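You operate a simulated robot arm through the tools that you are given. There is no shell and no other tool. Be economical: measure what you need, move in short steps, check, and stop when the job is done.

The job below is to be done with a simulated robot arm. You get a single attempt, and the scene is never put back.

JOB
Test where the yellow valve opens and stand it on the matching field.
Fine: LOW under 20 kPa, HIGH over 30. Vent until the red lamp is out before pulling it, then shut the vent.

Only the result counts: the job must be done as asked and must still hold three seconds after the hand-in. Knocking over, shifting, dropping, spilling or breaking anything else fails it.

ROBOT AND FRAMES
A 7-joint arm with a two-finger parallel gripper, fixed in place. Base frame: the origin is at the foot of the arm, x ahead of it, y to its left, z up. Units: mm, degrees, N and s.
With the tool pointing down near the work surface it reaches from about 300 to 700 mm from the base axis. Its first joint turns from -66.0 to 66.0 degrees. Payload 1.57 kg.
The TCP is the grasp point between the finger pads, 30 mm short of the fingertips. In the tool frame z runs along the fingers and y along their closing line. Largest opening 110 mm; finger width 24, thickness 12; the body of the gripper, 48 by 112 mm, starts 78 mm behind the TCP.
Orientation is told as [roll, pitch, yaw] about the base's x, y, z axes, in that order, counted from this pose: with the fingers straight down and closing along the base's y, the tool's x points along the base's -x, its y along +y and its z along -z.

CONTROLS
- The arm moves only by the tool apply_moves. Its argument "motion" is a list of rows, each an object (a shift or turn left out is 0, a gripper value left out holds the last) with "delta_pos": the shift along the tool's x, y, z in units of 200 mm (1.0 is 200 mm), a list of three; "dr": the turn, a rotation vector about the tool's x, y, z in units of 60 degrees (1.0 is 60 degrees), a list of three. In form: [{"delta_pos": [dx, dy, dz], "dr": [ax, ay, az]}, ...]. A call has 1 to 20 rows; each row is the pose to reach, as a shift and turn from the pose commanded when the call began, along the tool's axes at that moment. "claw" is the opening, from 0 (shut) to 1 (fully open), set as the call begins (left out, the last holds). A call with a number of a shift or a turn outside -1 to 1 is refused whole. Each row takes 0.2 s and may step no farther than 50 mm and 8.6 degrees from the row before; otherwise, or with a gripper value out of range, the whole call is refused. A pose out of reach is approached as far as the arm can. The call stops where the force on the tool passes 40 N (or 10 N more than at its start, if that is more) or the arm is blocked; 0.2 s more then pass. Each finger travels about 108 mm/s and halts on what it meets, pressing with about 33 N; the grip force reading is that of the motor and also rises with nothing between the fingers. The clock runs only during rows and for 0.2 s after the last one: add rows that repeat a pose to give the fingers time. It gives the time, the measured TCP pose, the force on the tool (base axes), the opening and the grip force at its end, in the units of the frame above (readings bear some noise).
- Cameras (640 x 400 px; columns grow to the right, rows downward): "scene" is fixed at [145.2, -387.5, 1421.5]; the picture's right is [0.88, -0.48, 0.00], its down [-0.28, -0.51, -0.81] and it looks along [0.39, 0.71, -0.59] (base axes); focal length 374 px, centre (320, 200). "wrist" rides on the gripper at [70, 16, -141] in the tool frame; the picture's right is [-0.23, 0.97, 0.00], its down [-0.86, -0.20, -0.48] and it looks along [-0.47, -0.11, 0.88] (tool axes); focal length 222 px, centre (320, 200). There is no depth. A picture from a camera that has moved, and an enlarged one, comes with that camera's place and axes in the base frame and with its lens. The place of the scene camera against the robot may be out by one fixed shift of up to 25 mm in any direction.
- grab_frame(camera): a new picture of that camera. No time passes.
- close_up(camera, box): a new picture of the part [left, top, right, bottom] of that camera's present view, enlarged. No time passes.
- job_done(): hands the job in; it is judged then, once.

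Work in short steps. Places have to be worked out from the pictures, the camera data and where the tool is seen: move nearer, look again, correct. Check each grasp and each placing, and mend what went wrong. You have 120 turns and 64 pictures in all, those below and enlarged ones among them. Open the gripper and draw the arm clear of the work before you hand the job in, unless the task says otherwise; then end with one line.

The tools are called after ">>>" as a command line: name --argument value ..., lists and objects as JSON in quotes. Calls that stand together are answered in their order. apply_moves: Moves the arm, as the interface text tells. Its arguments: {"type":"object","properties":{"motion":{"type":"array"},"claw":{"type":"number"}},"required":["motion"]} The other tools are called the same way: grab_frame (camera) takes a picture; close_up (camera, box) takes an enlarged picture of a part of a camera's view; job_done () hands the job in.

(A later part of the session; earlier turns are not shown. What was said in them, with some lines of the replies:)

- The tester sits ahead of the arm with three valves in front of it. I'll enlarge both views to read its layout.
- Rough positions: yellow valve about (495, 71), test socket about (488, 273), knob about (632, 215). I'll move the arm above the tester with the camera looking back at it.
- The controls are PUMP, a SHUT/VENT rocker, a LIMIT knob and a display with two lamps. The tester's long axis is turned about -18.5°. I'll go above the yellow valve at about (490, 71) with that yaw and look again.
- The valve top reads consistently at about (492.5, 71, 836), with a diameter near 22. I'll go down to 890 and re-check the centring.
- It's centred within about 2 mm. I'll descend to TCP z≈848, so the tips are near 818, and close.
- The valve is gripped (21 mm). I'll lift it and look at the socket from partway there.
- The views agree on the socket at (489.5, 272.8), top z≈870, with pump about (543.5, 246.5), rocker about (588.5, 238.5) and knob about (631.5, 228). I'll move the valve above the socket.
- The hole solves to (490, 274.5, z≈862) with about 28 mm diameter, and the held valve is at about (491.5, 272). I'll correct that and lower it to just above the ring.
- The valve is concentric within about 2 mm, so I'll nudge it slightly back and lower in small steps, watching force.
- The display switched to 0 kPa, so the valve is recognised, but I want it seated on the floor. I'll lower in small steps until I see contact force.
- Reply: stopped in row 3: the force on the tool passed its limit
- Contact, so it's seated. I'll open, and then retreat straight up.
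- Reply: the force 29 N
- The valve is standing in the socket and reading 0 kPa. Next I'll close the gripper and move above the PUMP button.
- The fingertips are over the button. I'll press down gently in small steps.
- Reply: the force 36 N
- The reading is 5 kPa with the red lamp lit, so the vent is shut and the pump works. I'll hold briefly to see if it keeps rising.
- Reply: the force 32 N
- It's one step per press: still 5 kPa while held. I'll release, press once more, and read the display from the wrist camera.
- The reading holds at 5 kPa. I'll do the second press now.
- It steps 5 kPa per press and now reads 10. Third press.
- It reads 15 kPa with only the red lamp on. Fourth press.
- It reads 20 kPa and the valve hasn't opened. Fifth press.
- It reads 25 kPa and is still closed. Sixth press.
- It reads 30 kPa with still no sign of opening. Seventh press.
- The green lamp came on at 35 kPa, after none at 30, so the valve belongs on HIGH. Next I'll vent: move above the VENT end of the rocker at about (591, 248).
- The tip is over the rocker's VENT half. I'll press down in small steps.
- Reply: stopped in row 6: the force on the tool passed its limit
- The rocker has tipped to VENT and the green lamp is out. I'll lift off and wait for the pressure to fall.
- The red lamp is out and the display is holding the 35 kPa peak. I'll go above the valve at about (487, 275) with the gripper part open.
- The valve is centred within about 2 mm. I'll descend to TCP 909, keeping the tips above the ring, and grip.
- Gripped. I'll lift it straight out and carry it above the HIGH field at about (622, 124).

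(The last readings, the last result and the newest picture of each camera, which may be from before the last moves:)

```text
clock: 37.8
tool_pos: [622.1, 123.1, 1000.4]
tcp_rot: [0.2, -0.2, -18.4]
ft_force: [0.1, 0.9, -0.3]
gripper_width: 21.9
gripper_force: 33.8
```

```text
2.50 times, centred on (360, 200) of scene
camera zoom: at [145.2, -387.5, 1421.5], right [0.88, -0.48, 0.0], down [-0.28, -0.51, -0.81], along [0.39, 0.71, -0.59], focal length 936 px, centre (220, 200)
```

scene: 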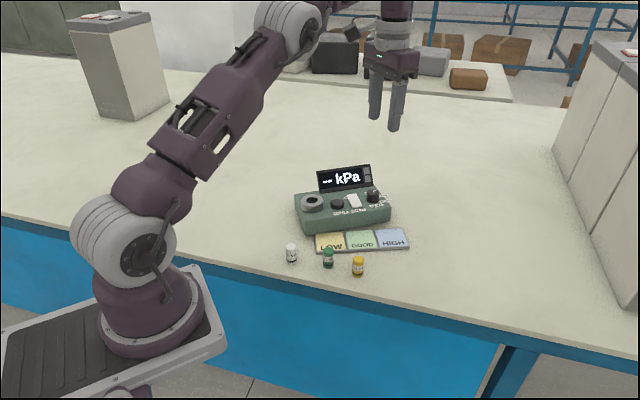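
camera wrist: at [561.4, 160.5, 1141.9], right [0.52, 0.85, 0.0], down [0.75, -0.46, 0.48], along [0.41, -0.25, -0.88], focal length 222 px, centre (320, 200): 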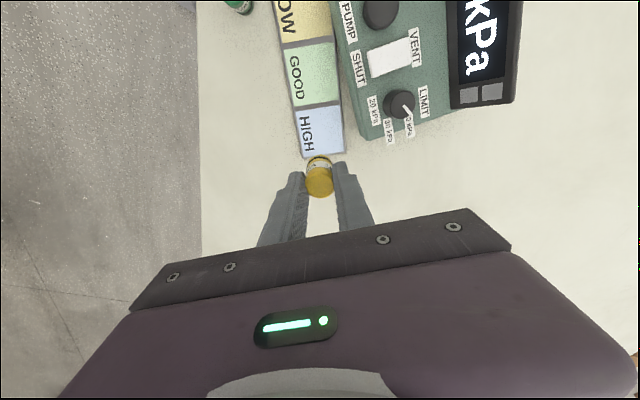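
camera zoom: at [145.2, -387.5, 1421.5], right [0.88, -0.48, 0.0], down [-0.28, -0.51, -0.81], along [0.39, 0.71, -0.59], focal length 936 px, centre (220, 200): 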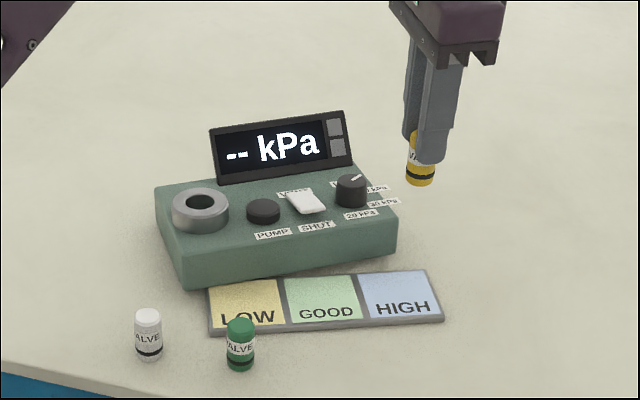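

HIGH centres at about (619.5, 125.5), and the valve is above it within 3 mm. I'll lower to about 10 mm above the field and check.

>>> apply_moves --motion '[{"delta_pos": [0.012, 0.006, 0.2]}, {"delta_pos": [0.012, 0.006, 0.4]}, {"delta_pos": [0.012, 0.006, 0.55]}, {"delta_pos": [0.012, 0.006, 0.64]}, {"delta_pos": [0.012, 0.006, 0.64]}]'

>>> close_up --camera "wrist" --box '[220, 80, 420, 205]'

>>> close_up --camera "scene" --box '[340, 190, 440, 260]'

```text
clock: 39.0
tool_pos: [618.8, 126.5, 870.7]
tcp_rot: [0.1, -0.2, -18.4]
ft_force: [-0.2, 0.7, -0.2]
gripper_width: 22.1
gripper_force: 33.0
```

```text
3.20 times, centred on (320, 142) of wrist
camera zoom: at [558.6, 163.1, 1013.0], right [0.52, 0.85, 0.0], down [0.75, -0.46, 0.48], along [0.41, -0.25, -0.88], focal length 711 px, centre (320, 384)
```

zoom: 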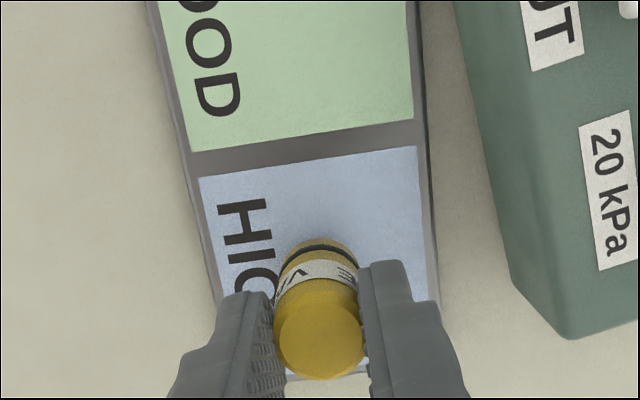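

```text
5.71 times, centred on (390, 225) of scene
camera zoom: at [145.2, -387.5, 1421.5], right [0.88, -0.48, 0.0], down [-0.28, -0.51, -0.81], along [0.39, 0.71, -0.59], focal length 2140 px, centre (-80, 57)
```

zoom: 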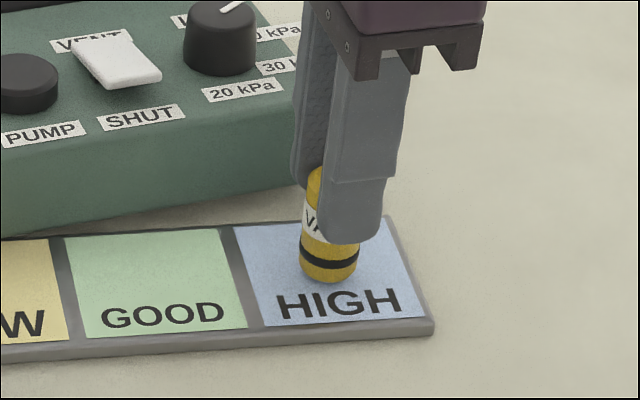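

It's well centred over HIGH. I'll lower until contact.

>>> apply_moves --motion '[{"delta_pos": [0.005, 0, 0.02]}, {"delta_pos": [0.005, 0, 0.03]}, {"delta_pos": [0.005, 0, 0.037]}, {"delta_pos": [0.005, 0, 0.044]}, {"delta_pos": [0.005, 0, 0.051]}, {"delta_pos": [0.005, 0, 0.058]}, {"delta_pos": [0.005, 0, 0.065]}]'

>>> close_up --camera "scene" --box '[340, 190, 440, 260]'

```text
clock: 40.6
tool_pos: [619.4, 127.3, 860.1]
tcp_rot: [0.2, -0.4, -18.4]
ft_force: [1.2, -2.7, 28.3]
gripper_width: 22.1
gripper_force: 32.5
```

```text
5.71 times, centred on (390, 225) of scene
camera zoom: at [144.7, -387.6, 1421.5], right [0.88, -0.48, 0.0], down [-0.28, -0.51, -0.81], along [0.39, 0.71, -0.58], focal length 2140 px, centre (-80, 57)
```

zoom: 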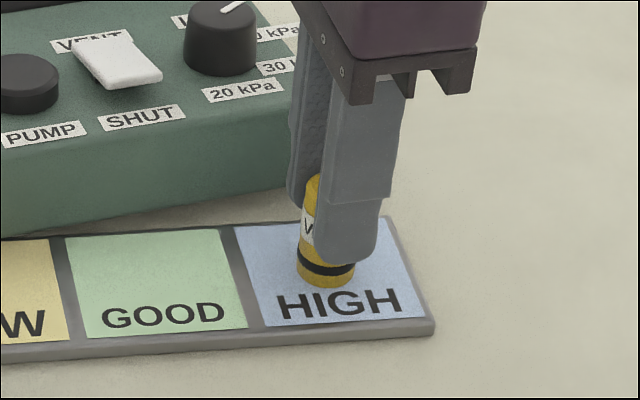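

The valve is down at 28 N. I'll ease off a little, open, then retreat up.

>>> apply_moves --motion '[{"delta_pos": [0, 0, -0.008]}, {"delta_pos": [0, 0, -0.008]}]'

>>> apply_moves --motion '[{"delta_pos": [0, 0, 0]}, {"delta_pos": [0, 0, 0]}, {"delta_pos": [0, 0, 0]}]' --claw 0.42

>>> apply_moves --motion '[{"delta_pos": [0, 0, -0.15]}, {"delta_pos": [0, 0, -0.3]}, {"delta_pos": [0, 0, -0.5]}, {"delta_pos": [0, 0, -0.5]}, {"delta_pos": [0, 0, -0.5]}]'

>>> close_up --camera "scene" --box '[280, 120, 440, 280]'

```text
clock: 41.2
tool_pos: [619.7, 126.5, 861.2]
tcp_rot: [0.1, -0.3, -18.4]
ft_force: [6.7, -1.5, 14.1]
gripper_width: 22.0
gripper_force: 33.0
```

```text
clock: 42.0
tool_pos: [618.9, 127.8, 860.4]
tcp_rot: [0.2, -0.3, -18.4]
ft_force: [-0.7, 1.4, 0.1]
gripper_width: 46.2
gripper_force: 0.2
```

```text
clock: 43.2
tool_pos: [618.2, 126.2, 959.6]
tcp_rot: [0.2, -0.4, -18.4]
ft_force: [0.5, 0.8, 0.0]
gripper_width: 46.2
gripper_force: 0.0
```

```text
2.50 times, centred on (360, 200) of scene
camera zoom: at [145.2, -387.5, 1421.5], right [0.88, -0.48, 0.0], down [-0.28, -0.51, -0.81], along [0.39, 0.71, -0.59], focal length 936 px, centre (220, 200)
```

zoom: 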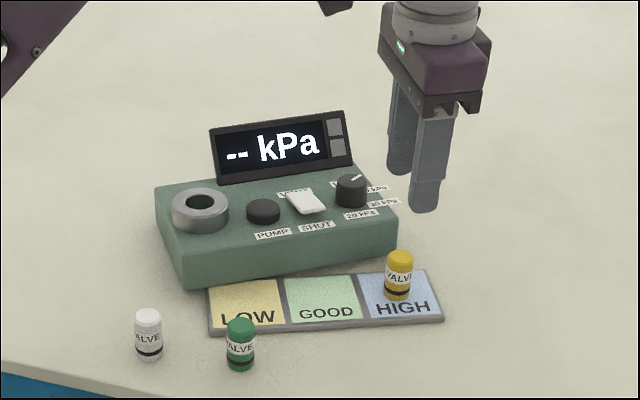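

The valve stands on HIGH. Next is shutting the vent: close the gripper and go above the rocker's SHUT end at about (584.5, 221).

>>> apply_moves --motion '[{"delta_pos": [0.1, 0.13, 0]}, {"delta_pos": [0.2, 0.26, 0]}, {"delta_pos": [0.31, 0.396, 0]}, {"delta_pos": [0.31, 0.396, 0.15]}, {"delta_pos": [0.31, 0.396, 0.2]}, {"delta_pos": [0.31, 0.396, 0.2]}]' --claw 0

>>> close_up --camera "wrist" --box '[220, 80, 420, 205]'

>>> close_up --camera "scene" --box '[290, 155, 400, 235]'

```text
clock: 44.6
tool_pos: [584.8, 220.5, 918.1]
tcp_rot: [0.1, -0.3, -18.4]
ft_force: [-0.4, 0.5, -0.2]
gripper_width: 0.1
gripper_force: 20.9
```

```text
3.20 times, centred on (320, 142) of wrist
camera zoom: at [523.9, 258.0, 1060.0], right [0.52, 0.85, 0.0], down [0.75, -0.46, 0.48], along [0.41, -0.25, -0.88], focal length 711 px, centre (320, 384)
```

zoom: 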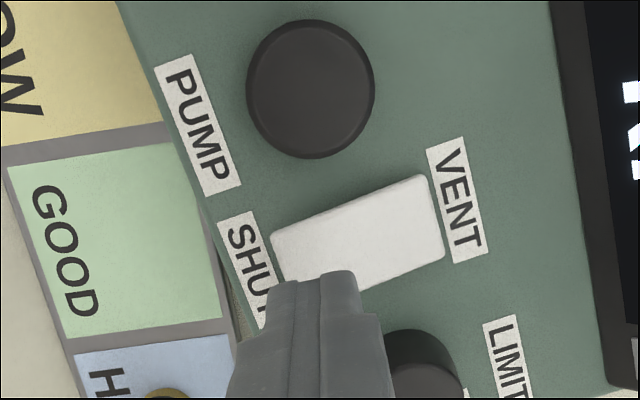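

```text
5.00 times, centred on (345, 195) of scene
camera zoom: at [145.2, -387.5, 1421.5], right [0.88, -0.48, 0.0], down [-0.28, -0.51, -0.81], along [0.39, 0.71, -0.59], focal length 1872 px, centre (195, 225)
```

zoom: 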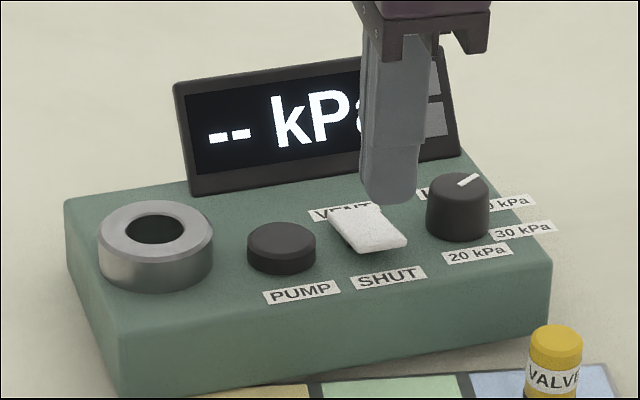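

The rocker's SHUT half is centred at about (579.5, 223). I'll shift slightly and press in small steps.

>>> apply_moves --motion '[{"delta_pos": [0.028, 0.002, 0.0]}, {"delta_pos": [0.028, 0.002, 0.06]}, {"delta_pos": [0.028, 0.002, 0.1]}, {"delta_pos": [0.028, 0.002, 0.12]}, {"delta_pos": [0.028, 0.002, 0.135]}, {"delta_pos": [0.028, 0.002, 0.15]}, {"delta_pos": [0.028, 0.002, 0.165]}]'

>>> close_up --camera "scene" --box '[290, 155, 400, 235]'

```text
clock: 46.2
tool_pos: [579.9, 222.7, 891.2]
tcp_rot: [0.3, -0.5, -18.4]
ft_force: [-6.3, -3.0, 12.8]
gripper_width: 0.2
gripper_force: 20.9
stopped in row 7: the force on the tool passed its limit (the readings are from after the stop); the commanded pose is now the measured one
```

```text
5.00 times, centred on (345, 195) of scene
camera zoom: at [144.8, -387.6, 1421.5], right [0.88, -0.48, 0.0], down [-0.28, -0.51, -0.81], along [0.39, 0.71, -0.58], focal length 1872 px, centre (195, 225)
```

zoom: 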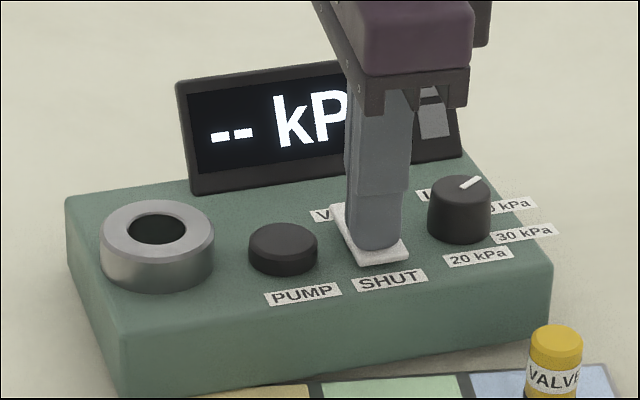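

The rocker looks tipped to SHUT. I'll lift well clear, open the gripper, and check.

>>> apply_moves --motion '[{"delta_pos": [0, 0, -0.15]}, {"delta_pos": [0, 0, -0.35]}, {"delta_pos": [0, 0, -0.58]}, {"delta_pos": [0.1, 0.15, -0.78]}, {"delta_pos": [0.2, 0.3, -0.9]}, {"delta_pos": [0.2, 0.3, -0.9]}, {"delta_pos": [0.2, 0.3, -0.9]}]'

>>> apply_moves --motion '[{"delta_pos": [0, 0, 0]}, {"delta_pos": [0, 0, 0]}, {"delta_pos": [0, 0, 0]}]' --claw 0.8

>>> close_up --camera "scene" --box '[290, 155, 400, 235]'

>>> close_up --camera "scene" --box '[270, 150, 430, 290]'

```text
refused: row 4 steps farther than a row can; nothing moved
```

```text
clock: 47.0
tool_pos: [581.0, 223.8, 890.0]
tcp_rot: [0.3, -0.4, -18.4]
ft_force: [0.7, 0.2, 0.3]
gripper_width: 88.2
gripper_force: 0.1
```

```text
5.00 times, centred on (345, 195) of scene
camera zoom: at [145.2, -387.5, 1421.5], right [0.88, -0.48, 0.0], down [-0.28, -0.51, -0.81], along [0.39, 0.71, -0.59], focal length 1872 px, centre (195, 225)
```

zoom: 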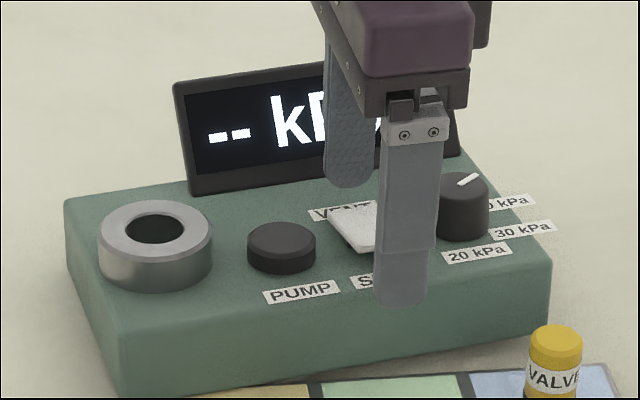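

```text
2.86 times, centred on (350, 220) of scene
camera zoom: at [145.2, -387.5, 1421.5], right [0.88, -0.48, 0.0], down [-0.28, -0.51, -0.81], along [0.39, 0.71, -0.59], focal length 1070 px, centre (234, 143)
```

zoom: 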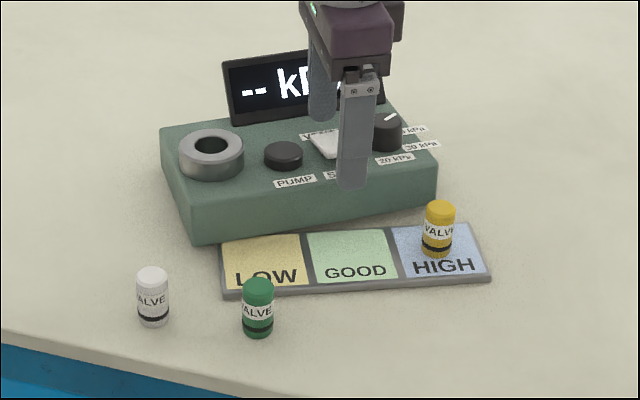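

That lift was refused because one step was too long, so the gripper opened in place without touching anything. The rocker seems to be back at VENT, so I'll lift, close and look.

>>> apply_moves --motion '[{"delta_pos": [0, 0, -0.15]}, {"delta_pos": [0, 0, -0.2]}, {"delta_pos": [0, 0, -0.2]}]'

>>> apply_moves --motion '[{"delta_pos": [0, 0, 0]}, {"delta_pos": [0, 0, 0]}, {"delta_pos": [0, 0, 0]}, {"delta_pos": [0, 0, 0]}]' --claw 0

>>> close_up --camera "scene" --box '[290, 155, 400, 235]'

>>> close_up --camera "wrist" --box '[220, 80, 420, 205]'

```text
clock: 47.8
tool_pos: [580.7, 225.0, 930.3]
tcp_rot: [0.3, -0.6, -18.4]
ft_force: [0.3, -0.2, -0.5]
gripper_width: 87.8
gripper_force: 0.0
```

```text
clock: 48.8
tool_pos: [580.6, 224.0, 930.9]
tcp_rot: [0.3, -0.5, -18.4]
ft_force: [-0.6, -0.3, -0.1]
gripper_width: 0.0
gripper_force: 21.3
```

```text
5.00 times, centred on (345, 195) of scene
camera zoom: at [145.2, -387.5, 1421.5], right [0.88, -0.48, 0.0], down [-0.28, -0.51, -0.81], along [0.39, 0.71, -0.59], focal length 1872 px, centre (195, 225)
```

zoom: 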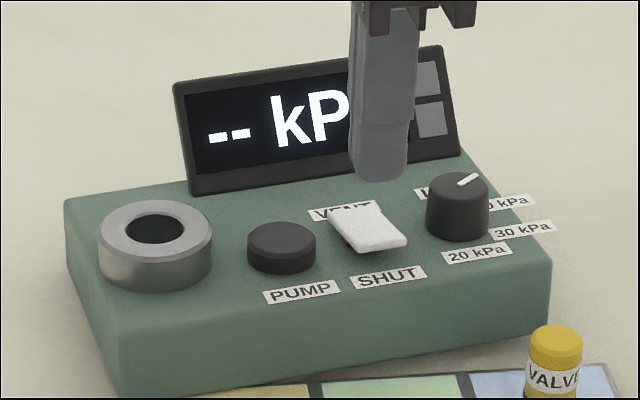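

```text
3.20 times, centred on (320, 142) of wrist
camera zoom: at [518.9, 261.8, 1071.8], right [0.52, 0.85, 0.01], down [0.74, -0.46, 0.49], along [0.42, -0.25, -0.87], focal length 711 px, centre (320, 384)
```

zoom: 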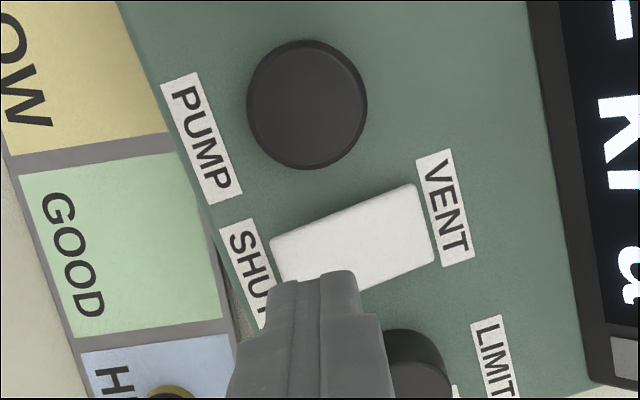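

The vent is still open; that press stopped short of snapping it. I'll press about 7 mm further toward the SHUT end, in slower steps.

>>> apply_moves --motion '[{"delta_pos": [0, -0.034, 0.0]}, {"delta_pos": [0, -0.034, 0.08]}, {"delta_pos": [0, -0.034, 0.15]}, {"delta_pos": [0, -0.034, 0.165]}, {"delta_pos": [0, -0.034, 0.175]}, {"delta_pos": [0, -0.034, 0.183]}, {"delta_pos": [0, -0.034, 0.19]}, {"delta_pos": [0, -0.034, 0.197]}, {"delta_pos": [0, -0.034, 0.204]}, {"delta_pos": [0, -0.034, 0.211]}, {"delta_pos": [0, -0.034, 0.218]}, {"delta_pos": [0, -0.034, 0.225]}, {"delta_pos": [0, -0.034, 0.232]}]'

>>> close_up --camera "scene" --box '[290, 155, 400, 235]'

```text
clock: 51.2
tool_pos: [578.7, 217.4, 890.4]
tcp_rot: [0.3, -0.6, -18.4]
ft_force: [-7.7, -2.3, 15.7]
gripper_width: 0.1
gripper_force: 20.9
stopped in row 11: the force on the tool passed its limit (the readings are from after the stop); the commanded pose is now the measured one
```

```text
5.00 times, centred on (345, 195) of scene
camera zoom: at [144.7, -387.7, 1421.5], right [0.88, -0.48, 0.0], down [-0.28, -0.51, -0.81], along [0.39, 0.71, -0.58], focal length 1872 px, centre (195, 225)
```

zoom: 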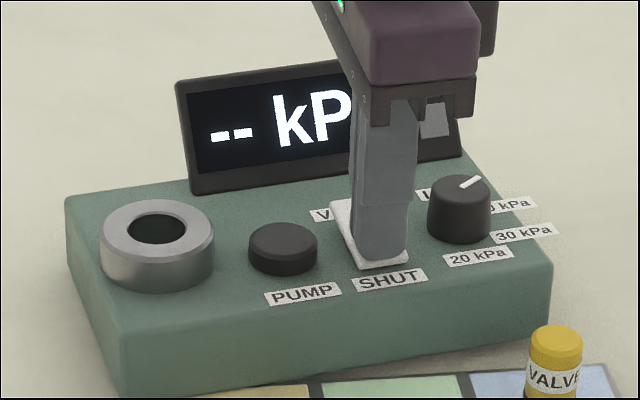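

The rocker looks tipped to SHUT. I'll lift straight up with the gripper still closed and check.

>>> apply_moves --motion '[{"delta_pos": [0, 0, -0.1]}, {"delta_pos": [0, 0, -0.3]}, {"delta_pos": [0, 0, -0.5]}, {"delta_pos": [0, 0, -0.7]}, {"delta_pos": [0, 0, -0.7]}, {"delta_pos": [0, 0, -0.7]}]'

>>> close_up --camera "scene" --box '[290, 155, 400, 235]'

```text
clock: 52.6
tool_pos: [576.1, 217.4, 1028.3]
tcp_rot: [0.3, -0.6, -18.4]
ft_force: [0.4, 0.3, 0.0]
gripper_width: 0.1
gripper_force: 21.0
```

```text
5.00 times, centred on (345, 195) of scene
camera zoom: at [145.2, -387.5, 1421.5], right [0.88, -0.48, 0.0], down [-0.28, -0.51, -0.81], along [0.39, 0.71, -0.59], focal length 1872 px, centre (195, 225)
```

zoom: 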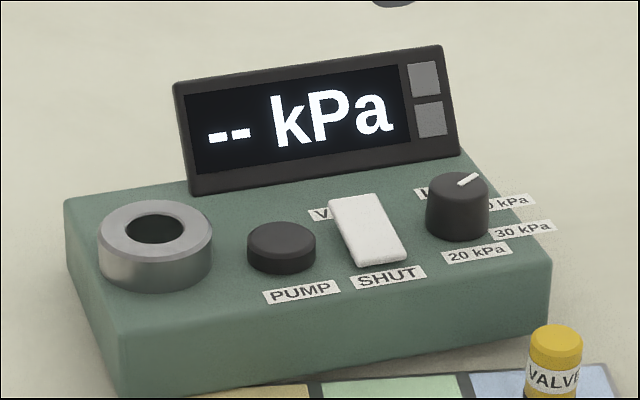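

The vent is SHUT now, matching the initial picture, and the lamps are off. I'll draw the arm up and away, open the gripper, and take a final look.

>>> apply_moves --motion '[{"delta_pos": [0.1, 0, -0.2]}, {"delta_pos": [0.25, 0, -0.35]}, {"delta_pos": [0.45, 0, -0.45]}, {"delta_pos": [0.45, 0, -0.45]}, {"delta_pos": [0.45, 0, -0.45]}]' --claw 0.6

>>> close_up --camera "scene" --box '[270, 150, 430, 290]'

```text
clock: 53.8
tool_pos: [488.4, 245.6, 1120.6]
tcp_rot: [0.2, -0.6, -18.3]
ft_force: [0.3, 0.5, 0.1]
gripper_width: 66.0
gripper_force: 0.0
```

```text
2.86 times, centred on (350, 220) of scene
camera zoom: at [145.2, -387.5, 1421.5], right [0.88, -0.48, 0.0], down [-0.28, -0.51, -0.81], along [0.39, 0.71, -0.59], focal length 1070 px, centre (234, 143)
```

zoom: 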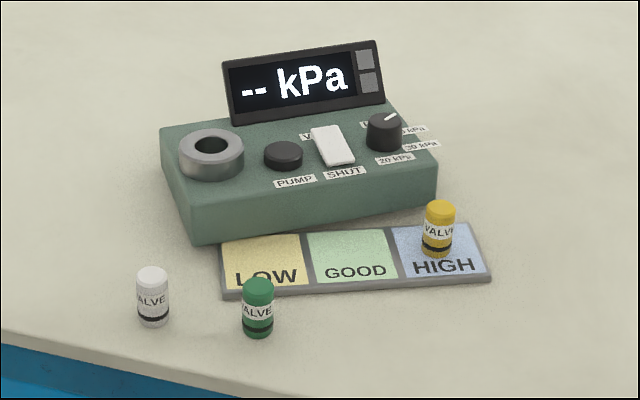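

The yellow valve is on HIGH, the vent is shut, the lamps are off, the other valves haven't moved, and the arm is clear. I'm handing it in.

>>> job_done

```text
The job is handed in.
```

The yellow valve opened at 35 kPa (still closed at 30), so it now stands on HIGH; I vented until the red lamp was out before pulling it, and the vent is shut again.
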